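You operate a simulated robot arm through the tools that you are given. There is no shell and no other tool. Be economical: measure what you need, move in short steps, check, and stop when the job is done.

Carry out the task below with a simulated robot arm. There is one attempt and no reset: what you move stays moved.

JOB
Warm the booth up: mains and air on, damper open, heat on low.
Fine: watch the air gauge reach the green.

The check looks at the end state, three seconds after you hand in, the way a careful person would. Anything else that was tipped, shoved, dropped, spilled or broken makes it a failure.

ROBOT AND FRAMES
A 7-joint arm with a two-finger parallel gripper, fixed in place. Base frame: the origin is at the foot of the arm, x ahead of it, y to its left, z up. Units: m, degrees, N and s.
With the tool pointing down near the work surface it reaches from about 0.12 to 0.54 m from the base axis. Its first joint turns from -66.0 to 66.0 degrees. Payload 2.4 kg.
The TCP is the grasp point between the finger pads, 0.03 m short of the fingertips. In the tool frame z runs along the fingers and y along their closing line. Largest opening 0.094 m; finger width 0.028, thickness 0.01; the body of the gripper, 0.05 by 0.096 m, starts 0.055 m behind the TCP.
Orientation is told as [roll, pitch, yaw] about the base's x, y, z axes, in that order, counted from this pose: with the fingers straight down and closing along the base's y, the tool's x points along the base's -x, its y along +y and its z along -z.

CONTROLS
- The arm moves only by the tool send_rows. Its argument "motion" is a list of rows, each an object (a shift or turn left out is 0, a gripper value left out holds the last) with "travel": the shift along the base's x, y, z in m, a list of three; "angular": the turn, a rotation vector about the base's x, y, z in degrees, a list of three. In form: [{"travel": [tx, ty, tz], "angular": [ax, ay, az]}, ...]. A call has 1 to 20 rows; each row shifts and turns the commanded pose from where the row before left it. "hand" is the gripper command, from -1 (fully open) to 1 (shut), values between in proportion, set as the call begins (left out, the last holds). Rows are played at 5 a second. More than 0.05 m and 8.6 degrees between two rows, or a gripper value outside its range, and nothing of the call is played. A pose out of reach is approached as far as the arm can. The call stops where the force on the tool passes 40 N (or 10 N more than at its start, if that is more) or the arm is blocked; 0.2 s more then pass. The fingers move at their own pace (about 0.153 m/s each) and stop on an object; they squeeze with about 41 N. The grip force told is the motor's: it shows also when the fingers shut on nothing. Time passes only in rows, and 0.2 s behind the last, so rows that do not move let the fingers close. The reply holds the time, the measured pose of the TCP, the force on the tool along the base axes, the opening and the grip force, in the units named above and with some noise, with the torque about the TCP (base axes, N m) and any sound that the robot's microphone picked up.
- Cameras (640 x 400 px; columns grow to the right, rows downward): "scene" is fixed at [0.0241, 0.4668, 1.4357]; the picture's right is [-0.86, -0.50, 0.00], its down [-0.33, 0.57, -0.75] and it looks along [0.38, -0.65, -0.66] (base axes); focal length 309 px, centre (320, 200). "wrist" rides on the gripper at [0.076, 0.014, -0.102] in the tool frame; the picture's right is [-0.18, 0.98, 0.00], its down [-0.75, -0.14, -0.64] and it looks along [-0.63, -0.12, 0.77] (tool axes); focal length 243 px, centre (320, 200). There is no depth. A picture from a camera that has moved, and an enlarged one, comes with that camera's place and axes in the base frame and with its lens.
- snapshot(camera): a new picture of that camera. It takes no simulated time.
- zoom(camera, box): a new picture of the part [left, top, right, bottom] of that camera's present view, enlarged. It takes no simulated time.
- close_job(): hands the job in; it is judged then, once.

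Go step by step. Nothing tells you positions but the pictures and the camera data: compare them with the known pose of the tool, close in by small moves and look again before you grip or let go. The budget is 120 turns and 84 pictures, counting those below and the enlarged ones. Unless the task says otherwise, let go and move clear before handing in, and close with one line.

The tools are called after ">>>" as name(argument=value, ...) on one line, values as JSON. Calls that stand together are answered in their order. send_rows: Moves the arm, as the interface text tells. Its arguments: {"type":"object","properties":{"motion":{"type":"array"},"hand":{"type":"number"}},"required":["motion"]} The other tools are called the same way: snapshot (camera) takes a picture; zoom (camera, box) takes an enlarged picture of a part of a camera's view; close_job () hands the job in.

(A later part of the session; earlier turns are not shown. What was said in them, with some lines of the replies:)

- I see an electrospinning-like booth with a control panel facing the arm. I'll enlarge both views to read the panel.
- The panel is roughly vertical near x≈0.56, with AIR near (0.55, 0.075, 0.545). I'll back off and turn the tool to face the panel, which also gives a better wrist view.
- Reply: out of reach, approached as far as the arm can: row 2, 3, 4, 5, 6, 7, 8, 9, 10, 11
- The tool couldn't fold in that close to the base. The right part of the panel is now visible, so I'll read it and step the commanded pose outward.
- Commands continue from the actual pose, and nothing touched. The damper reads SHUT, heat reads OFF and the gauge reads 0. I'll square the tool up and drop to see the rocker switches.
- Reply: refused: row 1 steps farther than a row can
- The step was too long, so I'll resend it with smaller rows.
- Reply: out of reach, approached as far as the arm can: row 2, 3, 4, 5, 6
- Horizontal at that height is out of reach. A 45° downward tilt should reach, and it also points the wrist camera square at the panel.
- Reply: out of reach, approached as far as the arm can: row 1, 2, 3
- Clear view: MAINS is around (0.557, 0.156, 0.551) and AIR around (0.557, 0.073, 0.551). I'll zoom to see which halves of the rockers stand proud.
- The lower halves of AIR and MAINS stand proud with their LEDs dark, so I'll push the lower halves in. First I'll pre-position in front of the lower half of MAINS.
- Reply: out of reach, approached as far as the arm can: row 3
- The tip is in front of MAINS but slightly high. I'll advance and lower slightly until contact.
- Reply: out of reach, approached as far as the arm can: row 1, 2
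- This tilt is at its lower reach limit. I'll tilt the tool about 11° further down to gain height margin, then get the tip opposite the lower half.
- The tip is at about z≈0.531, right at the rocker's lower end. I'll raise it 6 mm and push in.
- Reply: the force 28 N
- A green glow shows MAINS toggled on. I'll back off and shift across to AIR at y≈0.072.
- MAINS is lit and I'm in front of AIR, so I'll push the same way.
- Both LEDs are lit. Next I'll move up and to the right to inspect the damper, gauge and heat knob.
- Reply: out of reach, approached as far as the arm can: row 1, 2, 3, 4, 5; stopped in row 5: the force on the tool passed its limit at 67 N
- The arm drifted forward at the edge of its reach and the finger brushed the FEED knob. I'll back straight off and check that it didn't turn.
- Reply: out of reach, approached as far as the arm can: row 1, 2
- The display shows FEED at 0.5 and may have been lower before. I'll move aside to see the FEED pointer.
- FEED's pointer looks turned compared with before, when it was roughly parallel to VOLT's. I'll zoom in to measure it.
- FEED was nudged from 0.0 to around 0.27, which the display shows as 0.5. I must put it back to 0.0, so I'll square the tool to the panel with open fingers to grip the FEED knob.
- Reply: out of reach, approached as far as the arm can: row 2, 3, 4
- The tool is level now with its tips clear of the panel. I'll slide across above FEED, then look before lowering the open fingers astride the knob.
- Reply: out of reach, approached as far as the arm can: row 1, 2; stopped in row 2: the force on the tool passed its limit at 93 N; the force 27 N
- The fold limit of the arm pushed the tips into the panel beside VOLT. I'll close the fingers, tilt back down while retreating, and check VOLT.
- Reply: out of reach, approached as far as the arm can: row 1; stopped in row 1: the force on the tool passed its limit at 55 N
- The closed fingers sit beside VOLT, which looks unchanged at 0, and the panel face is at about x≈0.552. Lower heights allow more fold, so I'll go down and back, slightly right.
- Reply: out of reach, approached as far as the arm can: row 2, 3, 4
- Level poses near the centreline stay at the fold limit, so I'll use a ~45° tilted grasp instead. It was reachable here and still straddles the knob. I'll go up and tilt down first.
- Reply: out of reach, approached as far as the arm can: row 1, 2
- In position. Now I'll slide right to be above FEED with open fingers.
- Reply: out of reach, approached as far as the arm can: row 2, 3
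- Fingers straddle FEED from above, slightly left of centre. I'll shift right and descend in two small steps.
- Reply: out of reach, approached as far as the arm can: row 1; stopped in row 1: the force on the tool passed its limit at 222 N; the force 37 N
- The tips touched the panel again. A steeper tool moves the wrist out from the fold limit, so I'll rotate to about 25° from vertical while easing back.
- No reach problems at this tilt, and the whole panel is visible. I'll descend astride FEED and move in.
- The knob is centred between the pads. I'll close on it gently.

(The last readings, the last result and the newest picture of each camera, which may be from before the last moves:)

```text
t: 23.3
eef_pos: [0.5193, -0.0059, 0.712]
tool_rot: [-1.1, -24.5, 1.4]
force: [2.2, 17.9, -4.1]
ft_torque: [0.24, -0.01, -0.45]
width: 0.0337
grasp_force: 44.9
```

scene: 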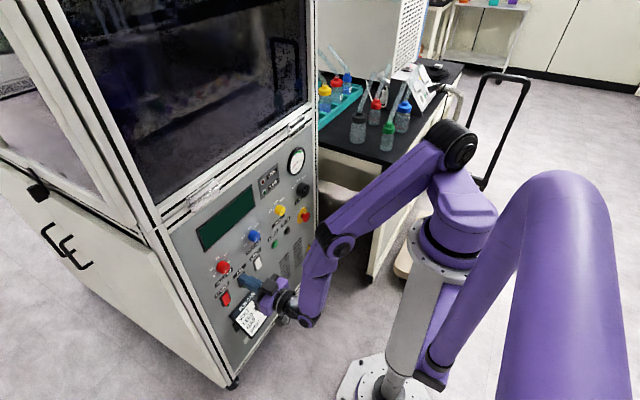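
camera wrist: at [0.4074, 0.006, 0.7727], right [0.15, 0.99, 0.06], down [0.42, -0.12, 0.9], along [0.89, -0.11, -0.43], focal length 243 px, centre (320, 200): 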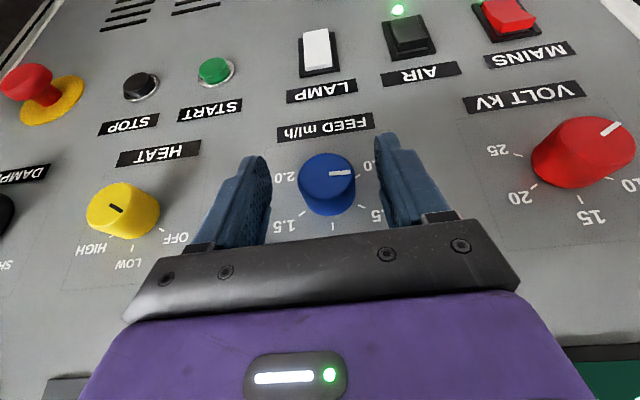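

Gripped at 34 mm with a slight side load, so I'll relieve it while turning counter-clockwise 36° toward 0.0.

>>> send_rows(motion=[{"travel": [0, 0.003, 0]}, {"travel": [0, 0.002, -0.0001], "angular": [-7, 0, 0]}, {"travel": [0, 0.002, -0.0004], "angular": [-7, 0, 0]}, {"travel": [0, 0.0019, -0.0006], "angular": [-7, 0, 0]}, {"travel": [0, 0.0018, -0.0008], "angular": [-7, 0, 0]}, {"travel": [0, 0.0017, -0.001], "angular": [-7, 0, 0]}])

>>> snapshot(camera="wrist")

>>> zoom(camera="scene", box=[200, 200, 296, 260])

```text
t: 24.7
eef_pos: [0.5182, 0.0017, 0.7098]
tool_rot: [-38.8, -19.1, 15.1]
force: [0.6, -11.1, 3.0]
ft_torque: [0.21, -0.12, -0.69]
width: 0.0336
grasp_force: 45.0
```

```text
39 pictures are left
camera wrist: at [0.4076, 0.0493, 0.7512], right [0.16, 0.84, -0.52], down [0.42, 0.42, 0.8], along [0.89, -0.35, -0.29], focal length 243 px, centre (320, 200)
```

wrist: 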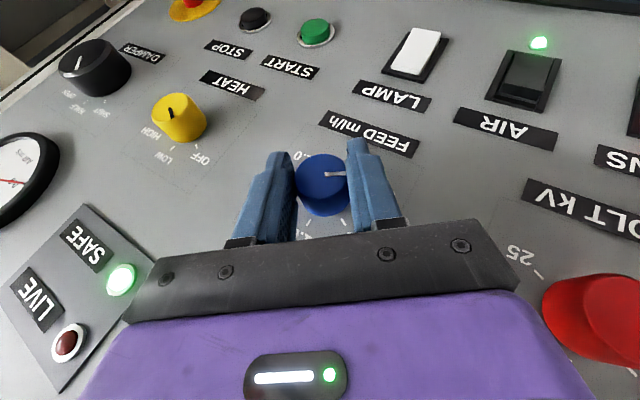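

```text
6.67 times, centred on (248, 230) of scene
camera zoom: at [0.0241, 0.4666, 1.4358], right [-0.86, -0.5, 0.0], down [-0.33, 0.57, -0.75], along [0.38, -0.65, -0.66], focal length 2062 px, centre (800, 0)
```

zoom: 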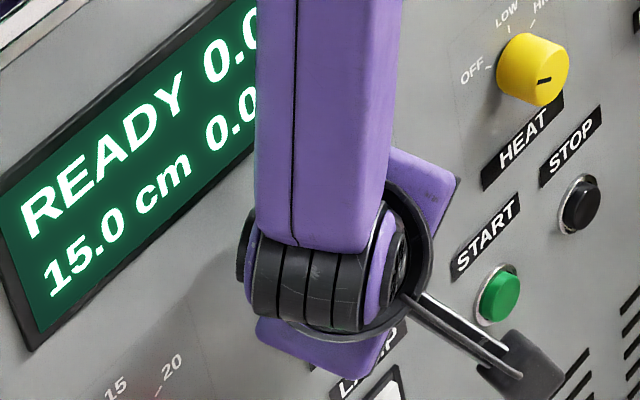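

FEED is back at 0.0 and the display confirms it. I'll release, retreat along the tool axis and undo the roll.

>>> send_rows(motion=[{}, {"travel": [-0.01, 0.011, 0.016]}, {"travel": [-0.008, 0.011, 0.016]}, {"travel": [0, 0, 0.02], "angular": [7, 0, 0]}, {"travel": [0, -0.01, 0.01], "angular": [7, 0, 0]}, {"travel": [0, -0.01, 0.01], "angular": [7, 0, 0]}, {"travel": [0, -0.01, 0], "angular": [7, 0, 0]}, {"travel": [0, -0.01, 0], "angular": [8, 0, 0]}], hand=-0.4)

>>> snapshot(camera="wrist")

```text
t: 26.5
eef_pos: [0.5017, -0.0122, 0.7802]
tool_rot: [-1.6, -24.8, 1.4]
force: [0.3, 0.2, 0.0]
ft_torque: [-0.02, -0.01, 0.0]
width: 0.0658
grasp_force: 0.0
```

```text
37 pictures are left
camera wrist: at [0.3893, 0.0033, 0.8415], right [0.16, 0.99, 0.05], down [0.42, -0.11, 0.9], along [0.9, -0.12, -0.43], focal length 243 px, centre (320, 200)
```

wrist: 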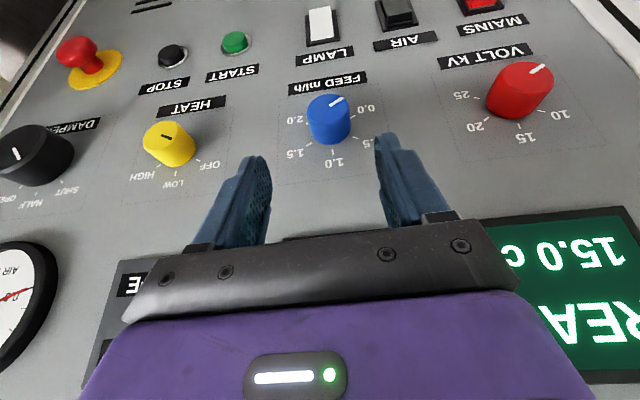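

FEED now parallels VOLT at 0. Next I'll slide right toward HEAT and DAMPER and re-measure.

>>> send_rows(motion=[{"travel": [-0.005, -0.04, 0.01]}, {"travel": [-0.005, -0.04, 0.01]}, {"travel": [0, -0.04, 0]}, {"travel": [0, -0.04, 0]}])

>>> snapshot(camera="wrist")

>>> snapshot(camera="scene")

```text
t: 27.5
eef_pos: [0.4783, -0.08, 0.7976]
tool_rot: [-0.9, -24.4, -0.9]
force: [0.4, -0.4, -0.2]
ft_torque: [-0.02, -0.03, -0.01]
width: 0.0657
grasp_force: 0.0
out of reach, approached as far as the arm can: row 2, 3, 4
```

```text
36 pictures are left
camera wrist: at [0.3664, -0.0621, 0.8585], right [0.19, 0.98, 0.06], down [0.42, -0.14, 0.9], along [0.89, -0.14, -0.44], focal length 243 px, centre (320, 200)
```

wrist: 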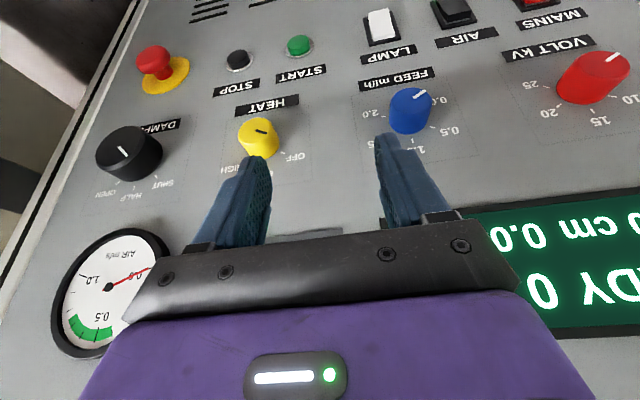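

```text
35 pictures are left
```

scene: 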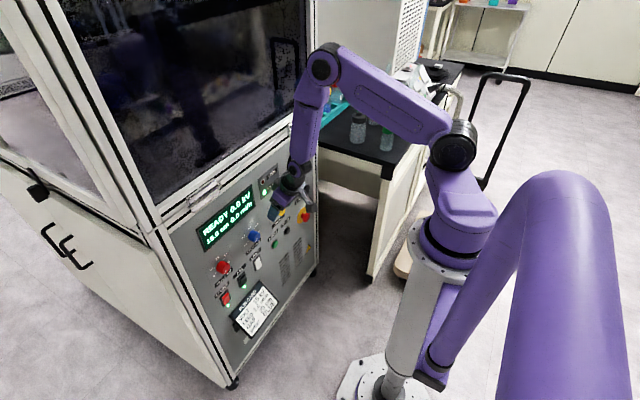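

Sideways motion stalled at y≈-0.08, likely a wrist joint limit. I'll try yawing the tool toward the right while moving over.

>>> send_rows(motion=[{"travel": [0, -0.01, 0], "angular": [0, 0, -6]}, {"travel": [0, -0.02, 0], "angular": [0, 0, -6]}, {"travel": [0, -0.02, 0], "angular": [0, 0, -6]}])

```text
t: 28.3
eef_pos: [0.4865, -0.156, 0.7993]
tool_rot: [0.0, -24.6, -17.4]
force: [-0.2, -0.5, 0.9]
ft_torque: [0.0, 0.01, -0.04]
width: 0.0659
grasp_force: 0.0
out of reach, approached as far as the arm can: row 1
```

Yawing helps (now at y=-0.156). I estimate the damper face at (0.523, -0.281, 0.697) and HEAT at (0.528, -0.137, 0.705). I'll zoom to read their scales.

>>> snapshot(camera="wrist")

>>> zoom(camera="wrist", box=[100, 80, 340, 230])

```text
34 pictures are left
camera wrist: at [0.3836, -0.11, 0.8598], right [0.45, 0.89, 0.08], down [0.36, -0.26, 0.9], along [0.82, -0.38, -0.43], focal length 243 px, centre (320, 200)
```

wrist: 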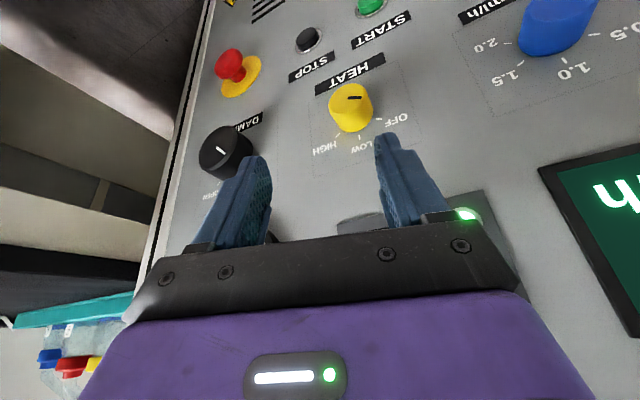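

```text
2.67 times, centred on (220, 155) of wrist
camera zoom: at [0.3836, -0.11, 0.8598], right [0.45, 0.89, 0.08], down [0.36, -0.26, 0.9], along [0.82, -0.38, -0.43], focal length 647 px, centre (587, 320)
```

zoom: 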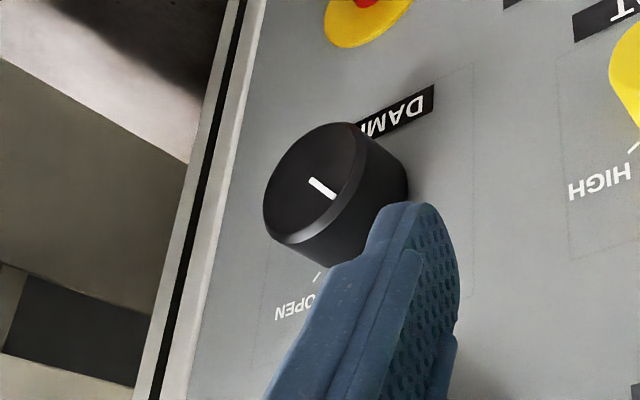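

The damper pointer is at SHUT, with OPEN roughly 100° clockwise. At this larger radius the fold limit should relax, so I'll try levelling the tool while moving right, staying off the panel.

>>> send_rows(motion=[{"travel": [-0.005, -0.02, -0.01], "angular": [-2.3, -7.6, 0]}, {"travel": [-0.005, -0.02, -0.01], "angular": [-2.3, -7.6, 0]}, {"travel": [-0.005, -0.02, -0.01], "angular": [-2.3, -7.6, 0]}, {"travel": [0, -0.02, -0.01], "angular": [-2.3, -7.6, 0]}])

>>> snapshot(camera="wrist")

```text
t: 29.0
eef_pos: [0.5109, -0.2088, 0.7901]
tool_rot: [-3.8, -39.3, -14.7]
force: [-4.6, 1.0, 0.3]
ft_torque: [0.07, 0.07, 0.2]
width: 0.0655
grasp_force: 0.1
out of reach, approached as far as the arm can: row 1, 2, 3
stopped in row 3: the force on the tool passed its limit at 72 N (the readings are from after the stop); the commanded pose is now the measured one
```

```text
32 pictures are left
camera wrist: at [0.3983, -0.1568, 0.8203], right [0.43, 0.9, 0.07], down [0.14, -0.14, 0.98], along [0.89, -0.41, -0.19], focal length 243 px, centre (320, 200)
```

wrist: 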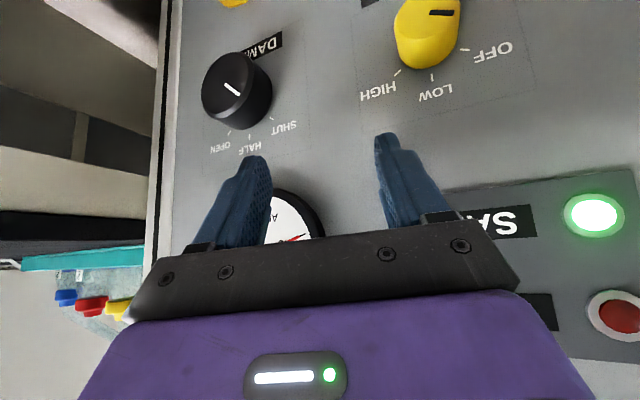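

The left finger touched the gauge rim lightly. I'll back off, return to the steeper tilt, and come down in front of the damper at a safe distance with wider fingers.

>>> send_rows(motion=[{"travel": [-0.012, 0.005, 0.005], "angular": [1.5, 7.4, -1]}, {"travel": [-0.012, 0, 0], "angular": [1.5, 7.4, -1]}, {"travel": [-0.008, 0, 0], "angular": [0, 0, 0]}], hand=-0.6)

>>> snapshot(camera="wrist")

```text
t: 29.8
eef_pos: [0.4806, -0.2027, 0.7957]
tool_rot: [-5.0, -24.2, -16.1]
force: [1.1, -0.9, 0.5]
ft_torque: [0.0, 0.04, -0.01]
width: 0.0753
grasp_force: 0.1
```

```text
31 pictures are left
camera wrist: at [0.3809, -0.1503, 0.8564], right [0.47, 0.88, 0.0], down [0.38, -0.2, 0.9], along [0.8, -0.43, -0.43], focal length 243 px, centre (320, 200)
```

wrist: 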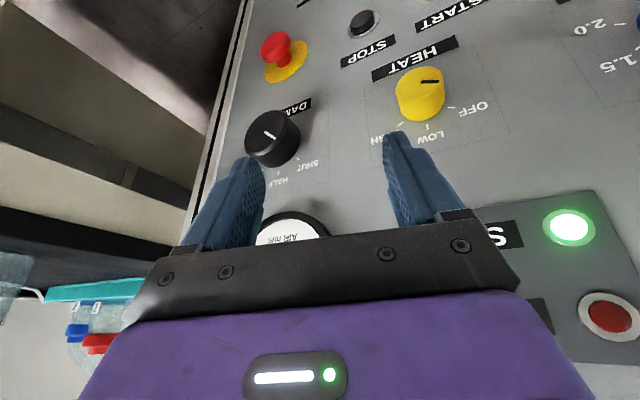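

Clear now. Damper re-measures to y≈-0.285, z≈0.696. I'll lower in front of it, still about 4 cm back.

>>> send_rows(motion=[{"travel": [-0.002, -0.025, -0.02]}, {"travel": [-0.002, -0.025, -0.02]}, {"travel": [0, -0.022, -0.02]}, {"travel": [0, 0, -0.02]}])

>>> snapshot(camera="wrist")

```text
t: 30.8
eef_pos: [0.4771, -0.2754, 0.7174]
tool_rot: [-5.0, -24.5, -16.4]
force: [0.4, 0.5, 0.2]
ft_torque: [0.03, 0.0, -0.01]
width: 0.0752
grasp_force: 0.1
```

```text
30 pictures are left
camera wrist: at [0.3779, -0.2231, 0.7768], right [0.47, 0.88, 0.0], down [0.38, -0.2, 0.9], along [0.8, -0.43, -0.43], focal length 243 px, centre (320, 200)
```

wrist: 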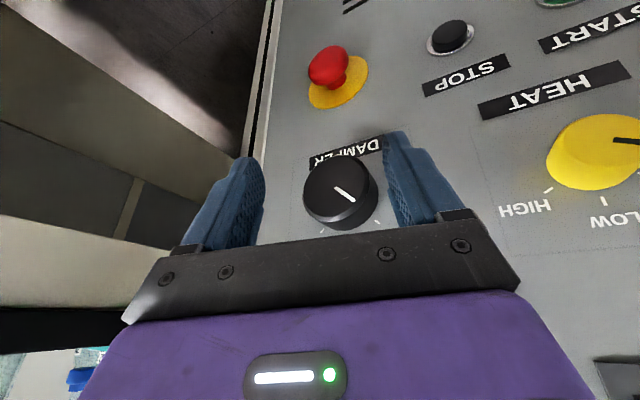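

No reach limit here. I'll try reducing the yaw and pre-rolling counter-clockwise, so I have room to twist the knob clockwise.

>>> send_rows(motion=[{"travel": [0, 0.003, 0], "angular": [-6, 0, 4]}, {"travel": [0, 0.003, 0], "angular": [-6, 0, 4]}, {"travel": [0, 0, 0], "angular": [-6, 0, 4]}, {"travel": [0, 0, 0], "angular": [-6, 0, 4]}])

>>> snapshot(camera="wrist")

```text
t: 31.8
eef_pos: [0.4771, -0.2695, 0.7166]
tool_rot: [-31.6, -25.4, 11.4]
force: [0.2, -0.2, 0.3]
ft_torque: [-0.03, 0.01, 0.01]
width: 0.0748
grasp_force: 0.1
```

```text
29 pictures are left
camera wrist: at [0.3635, -0.2258, 0.7556], right [0.21, 0.9, -0.39], down [0.36, 0.29, 0.88], along [0.91, -0.33, -0.26], focal length 243 px, centre (320, 200)
```

wrist: 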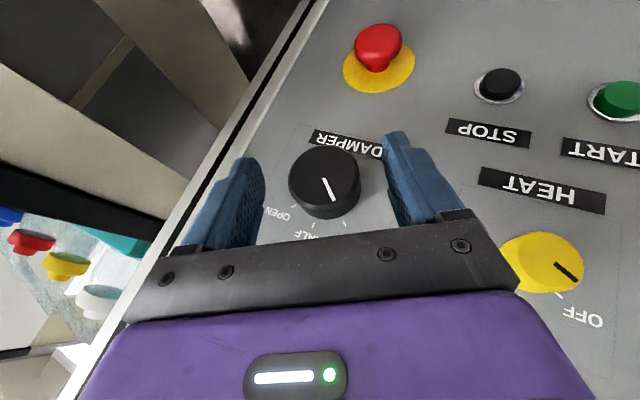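

Good, this orientation is reachable and the closing line is perpendicular to the knob axis. I'll advance most of the way onto the knob and look.

>>> send_rows(motion=[{"travel": [0.01, -0.002, -0.002]}, {"travel": [0.01, -0.002, -0.002]}, {"travel": [0.01, -0.002, -0.002]}])

>>> snapshot(camera="wrist")

```text
t: 32.6
eef_pos: [0.5066, -0.2752, 0.7096]
tool_rot: [-31.3, -25.5, 11.2]
force: [-0.3, 0.0, 0.1]
ft_torque: [-0.03, -0.01, 0.01]
width: 0.0753
grasp_force: 0.1
```

```text
28 pictures are left
camera wrist: at [0.3935, -0.2315, 0.7493], right [0.21, 0.9, -0.38], down [0.36, 0.29, 0.88], along [0.91, -0.33, -0.27], focal length 243 px, centre (320, 200)
```

wrist: 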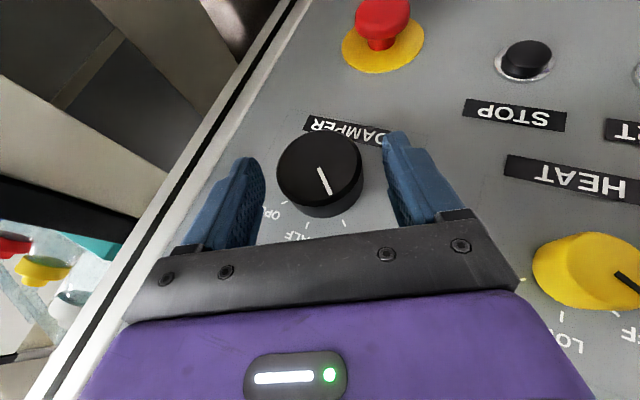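

Well aligned. I'll do the final advance and close.

>>> send_rows(motion=[{"travel": [0.007, -0.002, -0.002]}, {"travel": [0.005, -0.002, -0.001]}, {}])

>>> send_rows(motion=[{}, {}, {}], hand=1)

```text
t: 33.4
eef_pos: [0.5193, -0.2786, 0.7061]
tool_rot: [-31.3, -25.4, 11.2]
force: [0.3, -0.7, -0.9]
ft_torque: [-0.02, -0.02, 0.02]
width: 0.075
grasp_force: 0.0
```

```text
t: 34.2
eef_pos: [0.5187, -0.2802, 0.7079]
tool_rot: [-31.5, -25.6, 11.3]
force: [0.6, -5.9, 3.5]
ft_torque: [-0.13, 0.49, 0.46]
width: 0.0564
grasp_force: 45.0
```

Gripped firmly at 56 mm. I'll twist clockwise about 46° around the knob axis.

>>> send_rows(motion=[{"travel": [0, -0.0022, 0.0008], "angular": [7.7, 0, 0]}, {"travel": [0, -0.0023, 0.0005], "angular": [7.7, 0, 0]}, {"travel": [0, -0.0023, 0.0002], "angular": [7.7, 0, 0]}, {"travel": [0, -0.0024, -0.0001], "angular": [7.7, 0, 0]}, {"travel": [0, -0.0023, -0.0005], "angular": [7.7, 0, 0]}, {"travel": [0, -0.0022, -0.0007], "angular": [7.7, 0, 0]}])

>>> snapshot(camera="wrist")

```text
t: 34.9
eef_pos: [0.5221, -0.2859, 0.7064]
tool_rot: [-12.4, -26.2, 1.3]
force: [-4.8, -1.6, 9.7]
ft_torque: [-0.11, 1.21, 0.73]
width: 0.0566
grasp_force: 45.2
out of reach, approached as far as the arm can: row 3
stopped in row 3: the force on the tool passed its limit at 88 N (the readings are from after the stop); the commanded pose is now the measured one
```

```text
27 pictures are left
camera wrist: at [0.4106, -0.253, 0.7596], right [0.24, 0.97, -0.11], down [0.39, 0.01, 0.92], along [0.89, -0.26, -0.37], focal length 243 px, centre (320, 200)
```

wrist: 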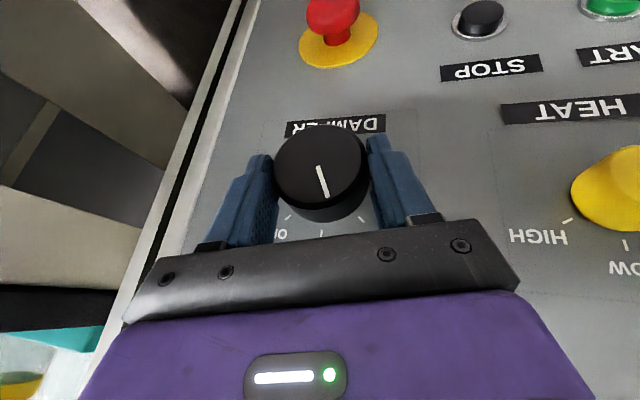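

The knob turned about 20° before the arm hit a limit near roll −12°. I'll ratchet: open in place, roll back counter-clockwise about 46°, re-grip and repeat.

>>> send_rows(motion=[{"travel": [-0.004, 0.001, 0]}, {}, {"travel": [-0.002, 0.0019, -0.0003], "angular": [-7.7, 0, 0]}, {"travel": [0, 0.0019, -0.0006], "angular": [-7.7, 0, 0]}, {"travel": [0, 0.0019, -0.0009], "angular": [-7.7, 0, 0]}, {"travel": [0, 0.0019, -0.0011], "angular": [-7.7, 0, 0]}, {"travel": [0, 0.0018, -0.0013], "angular": [-7.7, 0, 0]}, {"travel": [0, 0.0018, -0.0015], "angular": [-7.7, 0, 0]}], hand=-0.7)

>>> snapshot(camera="wrist")

```text
t: 36.7
eef_pos: [0.5177, -0.2729, 0.7007]
tool_rot: [-61.5, -17.0, 20.3]
force: [0.7, 0.8, -0.3]
ft_torque: [0.01, 0.0, 0.02]
width: 0.0797
grasp_force: 0.0
```

```text
26 pictures are left
camera wrist: at [0.4051, -0.2119, 0.7129], right [0.24, 0.59, -0.77], down [0.39, 0.67, 0.63], along [0.89, -0.45, -0.07], focal length 243 px, centre (320, 200)
```

wrist: 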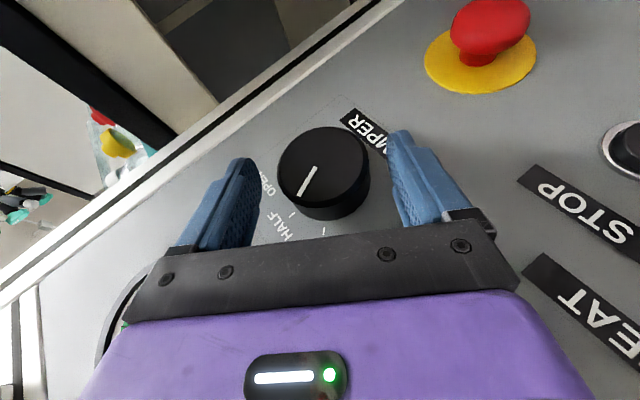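

The knob is centred again and needs about 66° more to OPEN. I'll close and do the next stroke of about 42°.

>>> send_rows(motion=[{}, {}, {}, {"travel": [0, -0.0018, 0.0014], "angular": [7.5, 0, 0]}, {"travel": [0, -0.0018, 0.0013], "angular": [7.5, 0, 0]}, {"travel": [0, -0.0019, 0.0011], "angular": [7.5, 0, 0]}, {"travel": [0, -0.0019, 0.0009], "angular": [7.5, 0, 0]}, {"travel": [0, -0.0019, 0.0006], "angular": [7.5, 0, 0]}], hand=1)

>>> send_rows(motion=[{"travel": [-0.001, 0.0, 0]}, {}, {"travel": [0, 0.0019, -0.0005], "angular": [-7.7, 0, 0]}, {"travel": [0, 0.0019, -0.0006], "angular": [-7.7, 0, 0]}, {"travel": [0, 0.0019, -0.0009], "angular": [-7.7, 0, 0]}, {"travel": [0, 0.0019, -0.0011], "angular": [-7.7, 0, 0]}], hand=-0.7)

>>> snapshot(camera="wrist")

```text
t: 38.5
eef_pos: [0.5175, -0.2839, 0.7067]
tool_rot: [-22.0, -25.9, 5.5]
force: [-13.4, 10.0, 27.3]
ft_torque: [-0.09, 0.24, 1.39]
width: 0.0562
grasp_force: 44.7
```

```text
t: 39.9
eef_pos: [0.515, -0.2742, 0.7026]
tool_rot: [-54.7, -19.1, 18.4]
force: [-0.7, 0.5, 0.0]
ft_torque: [0.0, -0.01, -0.05]
width: 0.0799
grasp_force: 0.0
```

```text
25 pictures are left
camera wrist: at [0.4039, -0.2156, 0.722], right [0.24, 0.68, -0.7], down [0.39, 0.59, 0.71], along [0.89, -0.44, -0.12], focal length 243 px, centre (320, 200)
```

wrist: 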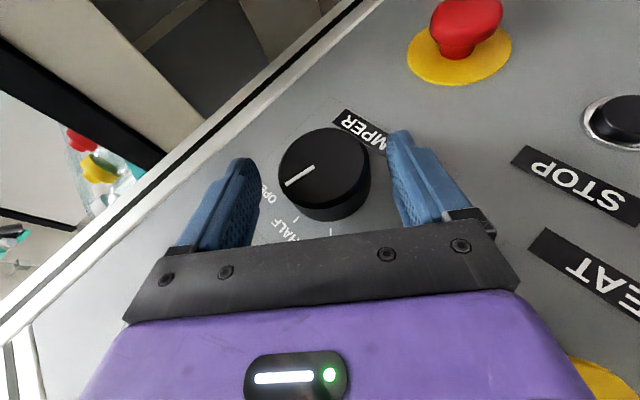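

The pointer now reads HALF and needs about 45° more. I'll roll back a little further, grip and turn the final stroke.

>>> send_rows(motion=[{"travel": [0.001, 0.0018, -0.0013], "angular": [-7.5, 0, 0]}, {"travel": [0.001, 0.0016, -0.0015], "angular": [-7.5, 0, 0]}, {}])

>>> send_rows(motion=[{}, {}, {}, {"travel": [0, -0.0016, 0.0015], "angular": [7.5, 0, 0]}, {"travel": [0, -0.0018, 0.0014], "angular": [7.5, 0, 0]}, {"travel": [0, -0.0018, 0.0013], "angular": [7.5, 0, 0]}, {"travel": [0, -0.0019, 0.0011], "angular": [7.5, 0, 0]}, {"travel": [0, -0.0019, 0.0009], "angular": [7.5, 0, 0]}, {"travel": [0, -0.0019, 0.0006], "angular": [7.5, 0, 0]}, {"travel": [0, -0.0019, 0.0004], "angular": [4, 0, 0]}], hand=1)

>>> snapshot(camera="wrist")

```text
t: 40.7
eef_pos: [0.5171, -0.2728, 0.6995]
tool_rot: [-69.4, -14.0, 22.5]
force: [-0.3, 0.6, -0.3]
ft_torque: [0.01, -0.01, -0.02]
width: 0.0801
grasp_force: 0.1
```

```text
t: 42.9
eef_pos: [0.5181, -0.2831, 0.7066]
tool_rot: [-18.4, -26.0, 4.0]
force: [-0.5, 8.4, -9.1]
ft_torque: [-0.65, 0.75, 1.12]
width: 0.0568
grasp_force: 45.3
```

```text
24 pictures are left
camera wrist: at [0.406, -0.2464, 0.7567], right [0.23, 0.95, -0.2], down [0.39, 0.1, 0.92], along [0.89, -0.29, -0.35], focal length 243 px, centre (320, 200)
```

wrist: 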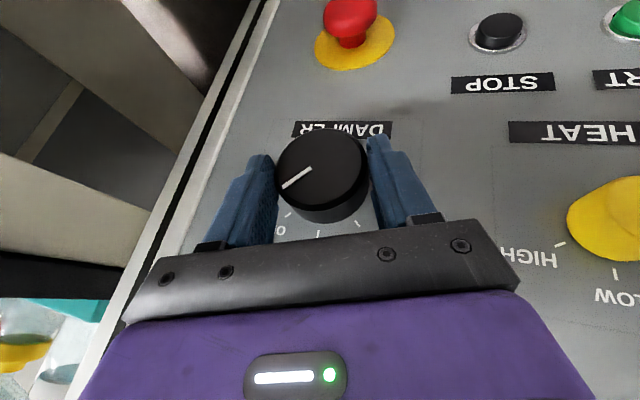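

The pointer now lines up with the OPEN tick. I'll release, back straight off and read the gauge.

>>> send_rows(motion=[{}, {}, {"travel": [-0.015, 0, 0]}, {"travel": [-0.02, 0.0, 0.0]}, {"travel": [0, 0.02, 0.01]}, {"travel": [0, 0.02, 0.02]}, {"travel": [0, 0.02, 0.02]}], hand=-0.7)

>>> zoom(camera="scene", box=[235, 135, 347, 205])

>>> snapshot(camera="wrist")

```text
t: 44.5
eef_pos: [0.4839, -0.2252, 0.7577]
tool_rot: [-18.3, -26.0, 3.9]
force: [0.6, 0.1, 0.0]
ft_torque: [-0.01, 0.01, -0.02]
width: 0.0798
grasp_force: 0.0
```

```text
5.71 times, centred on (291, 170) of scene
camera zoom: at [0.0241, 0.4668, 1.4357], right [-0.86, -0.5, 0.0], down [-0.33, 0.57, -0.75], along [0.38, -0.65, -0.66], focal length 1768 px, centre (486, 371)
```

zoom: 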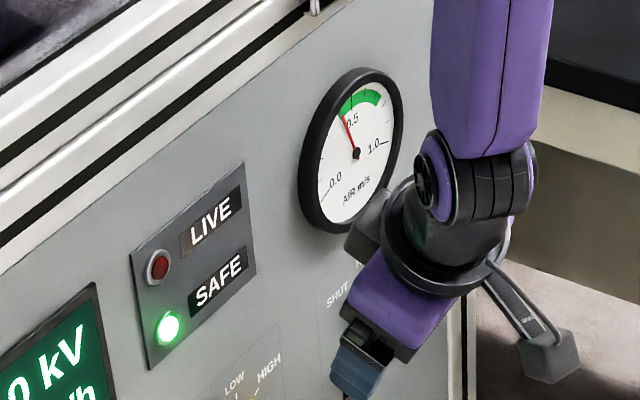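

```text
22 pictures are left
camera wrist: at [0.371, -0.1863, 0.8069], right [0.24, 0.95, -0.2], down [0.38, 0.1, 0.92], along [0.89, -0.3, -0.34], focal length 243 px, centre (320, 200)
```

wrist: 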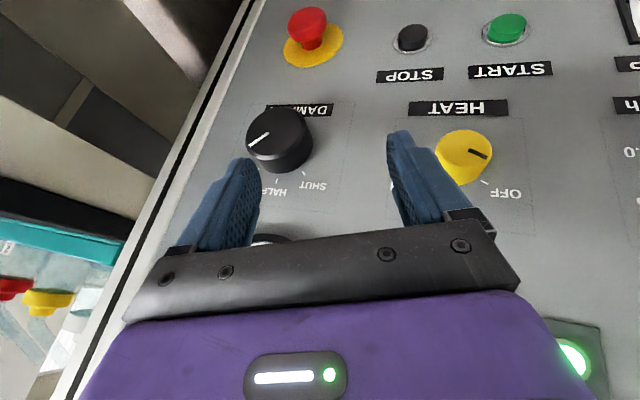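

The needle is climbing and at the edge of green. Meanwhile I'll go to HEAT at about (y −0.141, z 0.70) with a counter-clockwise pre-roll.

>>> send_rows(motion=[{"travel": [0, 0.018, -0.004], "angular": [-7.5, 0, 0]}, {"travel": [0, 0.018, -0.008], "angular": [-7.5, 0, 0]}, {"travel": [0, 0.018, -0.008], "angular": [-7.5, 0, 0]}, {"travel": [0, 0.018, -0.01], "angular": [-7.5, 0, 0]}, {"travel": [0, 0.018, -0.012], "angular": [-7.5, 0, 0]}], hand=-0.35)

>>> snapshot(camera="wrist")

>>> zoom(camera="scene", box=[235, 135, 347, 205])

```text
t: 45.7
eef_pos: [0.4823, -0.1348, 0.714]
tool_rot: [-58.3, -18.0, 19.4]
force: [-0.4, 0.2, 0.4]
ft_torque: [-0.02, -0.03, -0.02]
width: 0.0636
grasp_force: 0.1
```

```text
21 pictures are left
camera wrist: at [0.3709, -0.0738, 0.7307], right [0.24, 0.63, -0.74], down [0.39, 0.64, 0.67], along [0.89, -0.44, -0.09], focal length 243 px, centre (320, 200)
```

wrist: 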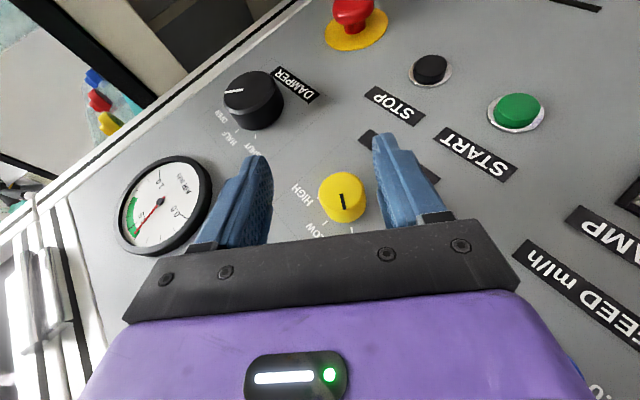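

```text
5.71 times, centred on (291, 170) of scene
camera zoom: at [0.0241, 0.4668, 1.4357], right [-0.86, -0.5, 0.0], down [-0.33, 0.57, -0.75], along [0.38, -0.65, -0.66], focal length 1768 px, centre (486, 371)
```

zoom: 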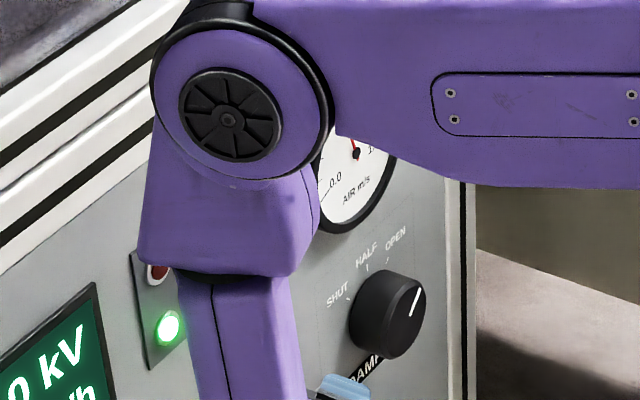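

HEAT is at about (y −0.144, z 0.699), and the damper pointer parallels the OPEN tick. I'll advance astride HEAT.

>>> send_rows(motion=[{"travel": [0.004, 0.003, -0.003]}, {"travel": [0.012, 0.001, -0.002]}, {"travel": [0.012, 0.0003, -0.001]}])

>>> snapshot(camera="wrist")

```text
t: 46.5
eef_pos: [0.5118, -0.1302, 0.7082]
tool_rot: [-58.1, -18.1, 19.4]
force: [0.2, -0.3, 0.7]
ft_torque: [-0.02, 0.0, -0.01]
width: 0.0634
grasp_force: 0.2
```

```text
19 pictures are left
camera wrist: at [0.3996, -0.0698, 0.7246], right [0.24, 0.63, -0.74], down [0.39, 0.63, 0.67], along [0.89, -0.44, -0.09], focal length 243 px, centre (320, 200)
```

wrist: 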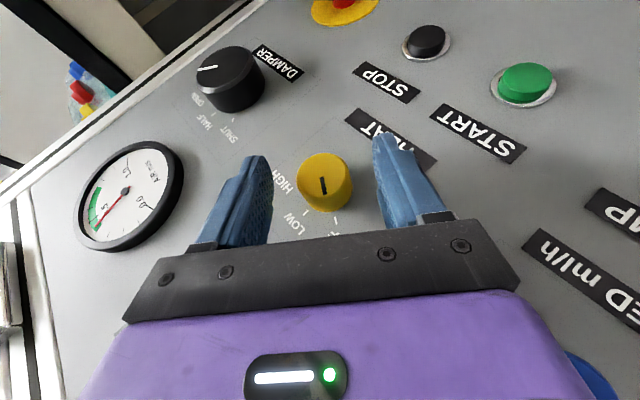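

Centred. I'll add a bit more pre-roll, step in 6 mm, grip, and turn about 46° clockwise toward LOW.

>>> send_rows(motion=[{"travel": [0.003, 0.0011, -0.0018], "angular": [-7.5, 0, 0]}, {"travel": [0.003, 0, 0]}, {}])

>>> send_rows(motion=[{}, {}, {}, {"travel": [0, -0.0011, 0.002], "angular": [7.7, 0, 0]}, {"travel": [0, -0.0013, 0.0017], "angular": [7.7, 0, 0]}, {"travel": [0, -0.0016, 0.0016], "angular": [7.7, 0, 0]}, {"travel": [0, -0.0018, 0.0013], "angular": [7.7, 0, 0]}, {"travel": [0, -0.0019, 0.0011], "angular": [7.7, 0, 0]}], hand=1)

>>> snapshot(camera="wrist")

```text
t: 47.3
eef_pos: [0.5181, -0.1291, 0.7071]
tool_rot: [-65.5, -15.5, 21.5]
force: [-0.1, 0.7, -0.1]
ft_torque: [0.0, 0.01, 0.03]
width: 0.0635
grasp_force: 0.1
```

```text
t: 49.1
eef_pos: [0.5173, -0.1369, 0.7162]
tool_rot: [-25.6, -25.5, 7.1]
force: [-10.7, 1.5, 20.4]
ft_torque: [-0.12, -0.18, 0.78]
width: 0.0346
grasp_force: 45.2
```

```text
18 pictures are left
camera wrist: at [0.4049, -0.0936, 0.7603], right [0.24, 0.92, -0.3], down [0.38, 0.2, 0.9], along [0.89, -0.33, -0.31], focal length 243 px, centre (320, 200)
```

wrist: 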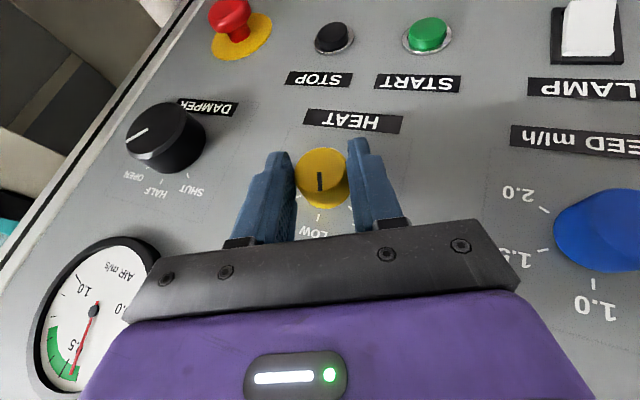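

The gauge needle is in the green band and HEAT is near LOW. I'll zoom to check the final angle.

>>> zoom(camera="wrist", box=[240, 130, 400, 240])

```text
3.64 times, centred on (320, 185) of wrist
camera zoom: at [0.4049, -0.0936, 0.7603], right [0.24, 0.92, -0.3], down [0.38, 0.2, 0.9], along [0.89, -0.33, -0.31], focal length 882 px, centre (320, 254)
```

zoom: 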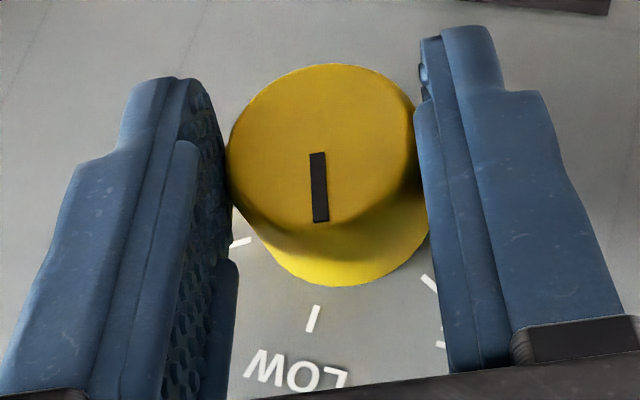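

HEAT still needs about 21° to LOW. I'll ratchet once more, rolling back about 30° open, then gripping and turning 22°.

>>> send_rows(motion=[{}, {}, {"travel": [0, 0.0018, -0.0013], "angular": [-7.5, 0, 0]}, {"travel": [0, 0.0018, -0.0016], "angular": [-7.5, 0, 0]}, {"travel": [0, 0.0016, -0.0018], "angular": [-7.5, 0, 0]}, {"travel": [0, 0.0014, -0.002], "angular": [-7.5, 0, 0]}, {}], hand=-0.35)

>>> send_rows(motion=[{}, {}, {}, {"travel": [0, -0.0014, 0.002], "angular": [7.4, 0, 0]}, {"travel": [0, -0.0016, 0.0018], "angular": [7.4, 0, 0]}, {"travel": [0, -0.0018, 0.0014], "angular": [7.4, 0, 0]}, {}], hand=1)

>>> zoom(camera="wrist", box=[240, 130, 400, 240])

```text
t: 50.7
eef_pos: [0.5174, -0.1307, 0.7076]
tool_rot: [-57.3, -18.4, 19.1]
force: [-0.3, -0.2, 0.3]
ft_torque: [-0.01, -0.03, 0.03]
width: 0.0636
grasp_force: 0.0
```

```text
t: 52.3
eef_pos: [0.5161, -0.1355, 0.7142]
tool_rot: [-34.1, -24.2, 10.5]
force: [-4.5, -5.5, 5.5]
ft_torque: [-0.19, -0.25, 0.64]
width: 0.0343
grasp_force: 45.1
```

```text
3.64 times, centred on (320, 185) of wrist
camera zoom: at [0.4048, -0.0862, 0.7521], right [0.24, 0.87, -0.43], down [0.39, 0.32, 0.87], along [0.89, -0.37, -0.26], focal length 882 px, centre (320, 254)
```

zoom: 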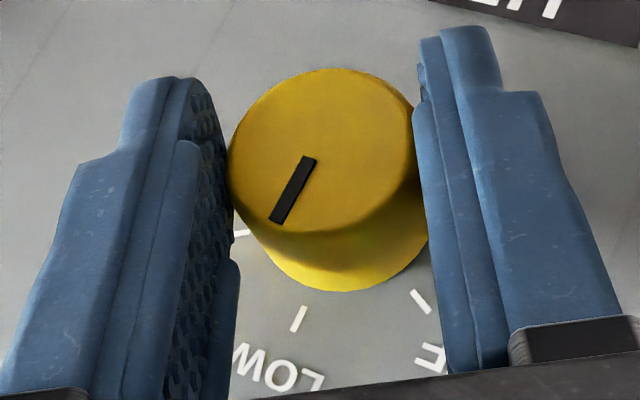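

HEAT's pointer is parallel to the LOW tick. I'll release, back off and check everything.

>>> send_rows(motion=[{}, {}, {"travel": [-0.015, 0, 0]}, {"travel": [-0.02, 0.0, 0.005]}, {"travel": [0, 0.01, 0.025]}, {"travel": [0, 0.01, 0.025], "angular": [7, 0, 0]}, {"travel": [0, 0.01, 0.02], "angular": [7, 0, 0]}], hand=-0.35)

>>> snapshot(camera="wrist")

>>> snapshot(camera="scene")

```text
t: 53.9
eef_pos: [0.4817, -0.1042, 0.7891]
tool_rot: [-18.7, -26.0, 3.9]
force: [-0.2, -0.5, -0.2]
ft_torque: [0.02, 0.02, 0.01]
width: 0.0635
grasp_force: 0.0
```

```text
15 pictures are left
camera wrist: at [0.37, -0.066, 0.8381], right [0.24, 0.95, -0.2], down [0.39, 0.1, 0.92], along [0.89, -0.3, -0.34], focal length 243 px, centre (320, 200)
```

wrist: 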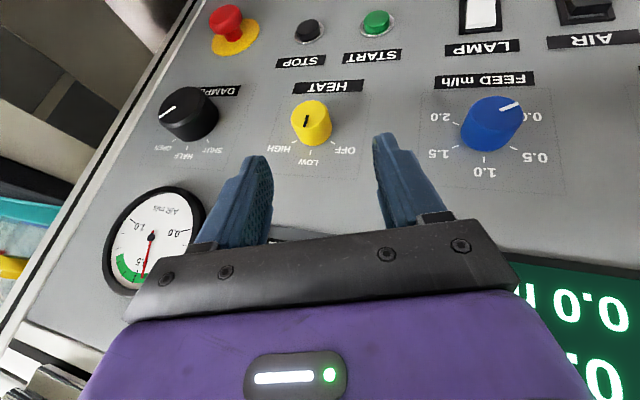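

```text
14 pictures are left
```

scene: 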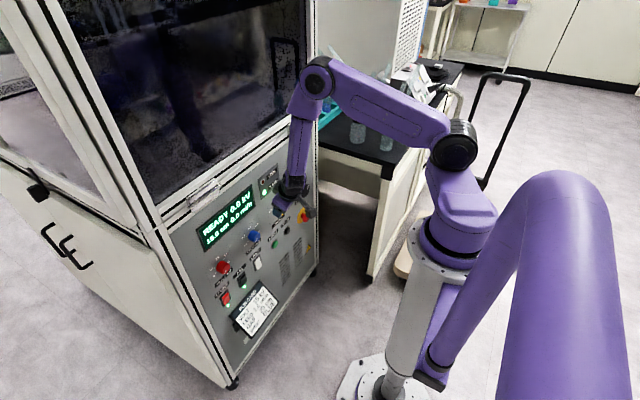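

Settings look right. I'll shift left so the gauge is unobstructed, wait a little and zoom in on it.

>>> send_rows(motion=[{"travel": [0, 0.03, 0.03]}, {"travel": [0, 0.03, 0.03]}, {}, {}, {}, {}, {}, {}, {}, {}])

>>> snapshot(camera="wrist")

>>> zoom(camera="scene", box=[235, 135, 347, 205])

```text
t: 56.1
eef_pos: [0.4804, -0.0454, 0.8474]
tool_rot: [-18.8, -26.1, 4.0]
force: [0.0, -0.3, -0.6]
ft_torque: [-0.02, -0.05, 0.01]
width: 0.0634
grasp_force: 0.0
```

```text
13 pictures are left
camera wrist: at [0.3692, -0.0073, 0.8979], right [0.24, 0.95, -0.2], down [0.38, 0.1, 0.92], along [0.89, -0.3, -0.34], focal length 243 px, centre (320, 200)
```

wrist: 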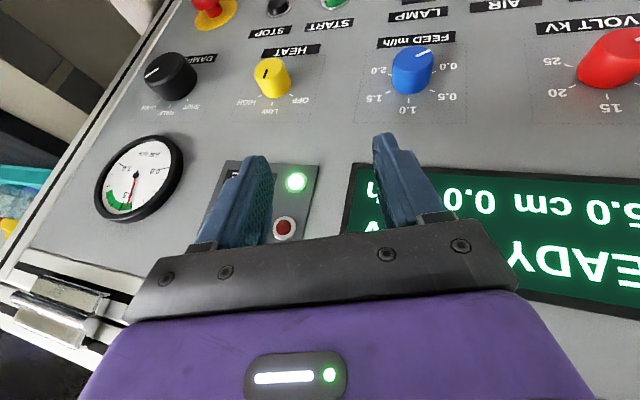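

```text
5.71 times, centred on (291, 170) of scene
camera zoom: at [0.0241, 0.4668, 1.4357], right [-0.86, -0.5, 0.0], down [-0.33, 0.57, -0.75], along [0.38, -0.65, -0.66], focal length 1768 px, centre (486, 371)
```

zoom: 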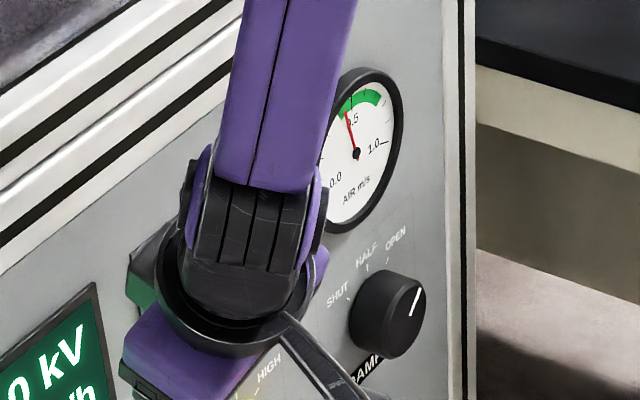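

>>> zoom(camera="wrist", box=[90, 130, 194, 225])

>>> zoom(camera="scene", box=[278, 140, 318, 180])

>>> zoom(camera="wrist", box=[130, 30, 450, 130])

```text
4.21 times, centred on (142, 178) of wrist
camera zoom: at [0.3692, -0.0073, 0.8979], right [0.24, 0.95, -0.2], down [0.38, 0.1, 0.92], along [0.89, -0.3, -0.34], focal length 1022 px, centre (1070, 295)
```

zoom: 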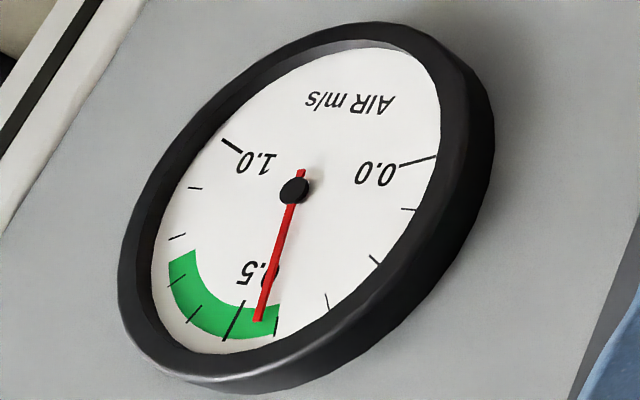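

```text
10.00 times, centred on (298, 160) of scene
camera zoom: at [0.0241, 0.4668, 1.4357], right [-0.86, -0.5, 0.0], down [-0.33, 0.57, -0.75], along [0.38, -0.65, -0.66], focal length 3093 px, centre (540, 600)
```

zoom: 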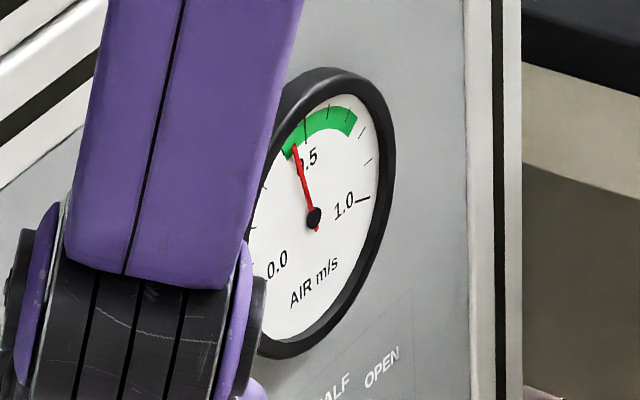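

```text
2.00 times, centred on (290, 80) of wrist
camera zoom: at [0.3692, -0.0073, 0.8979], right [0.24, 0.95, -0.2], down [0.38, 0.1, 0.92], along [0.89, -0.3, -0.34], focal length 485 px, centre (380, 440)
```

zoom: 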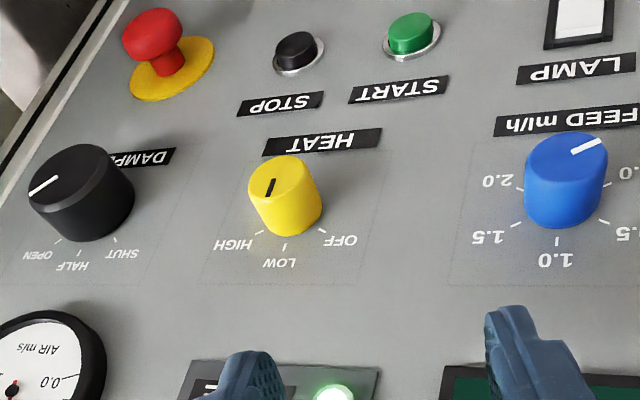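

The needle sits in the green at about 0.43, just inside the lower edge. I'll wait a few seconds to make sure it holds or rises.

>>> send_rows(motion=[{}, {}, {}, {}, {}, {}, {}, {}, {}, {}, {}, {}, {}, {}, {}, {}, {}, {}, {}, {}])

>>> zoom(camera="wrist", box=[90, 130, 194, 225])

>>> zoom(camera="scene", box=[190, 190, 318, 310])

```text
t: 60.3
eef_pos: [0.4804, -0.0451, 0.8485]
tool_rot: [-18.8, -26.0, 4.0]
force: [-0.5, 0.2, -0.2]
ft_torque: [0.01, 0.01, -0.01]
width: 0.0635
grasp_force: 0.1
```

```text
4.21 times, centred on (142, 178) of wrist
camera zoom: at [0.3692, -0.0073, 0.8979], right [0.24, 0.95, -0.2], down [0.38, 0.1, 0.92], along [0.89, -0.3, -0.34], focal length 1022 px, centre (1070, 295)
```

zoom: 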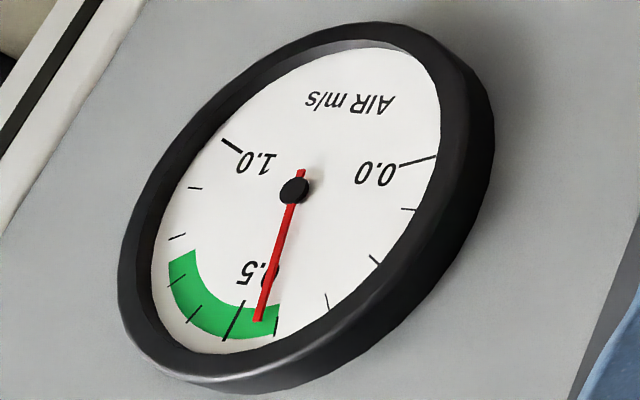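

```text
3.33 times, centred on (254, 250) of scene
camera zoom: at [0.0241, 0.4668, 1.4357], right [-0.86, -0.5, 0.0], down [-0.33, 0.57, -0.75], along [0.38, -0.65, -0.66], focal length 1031 px, centre (540, 33)
```

zoom: 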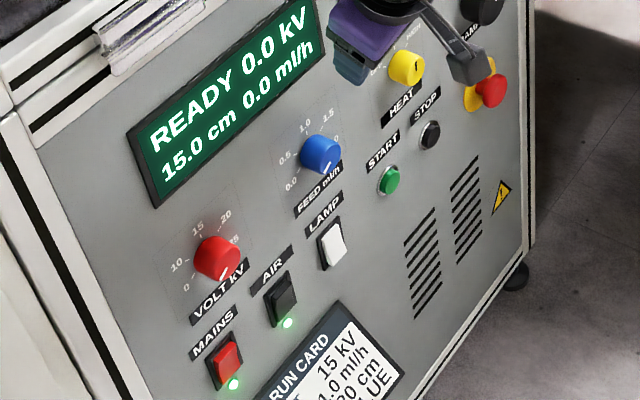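

The needle holds steady in the green. MAINS and AIR are lit, the damper is at OPEN, heat is at LOW, and VOLT and FEED both read 0.0. The gripper is clear, so I'm handing in.

>>> close_job()

```text
The job is handed in.
```

The booth is warming up: mains and air are on, the damper is open, heat is on low, and the air gauge is steady in the green. Along the way I bumped the FEED knob and set it back to 0.0, and the fingers also touched the panel and the gauge rim with no visible damage.
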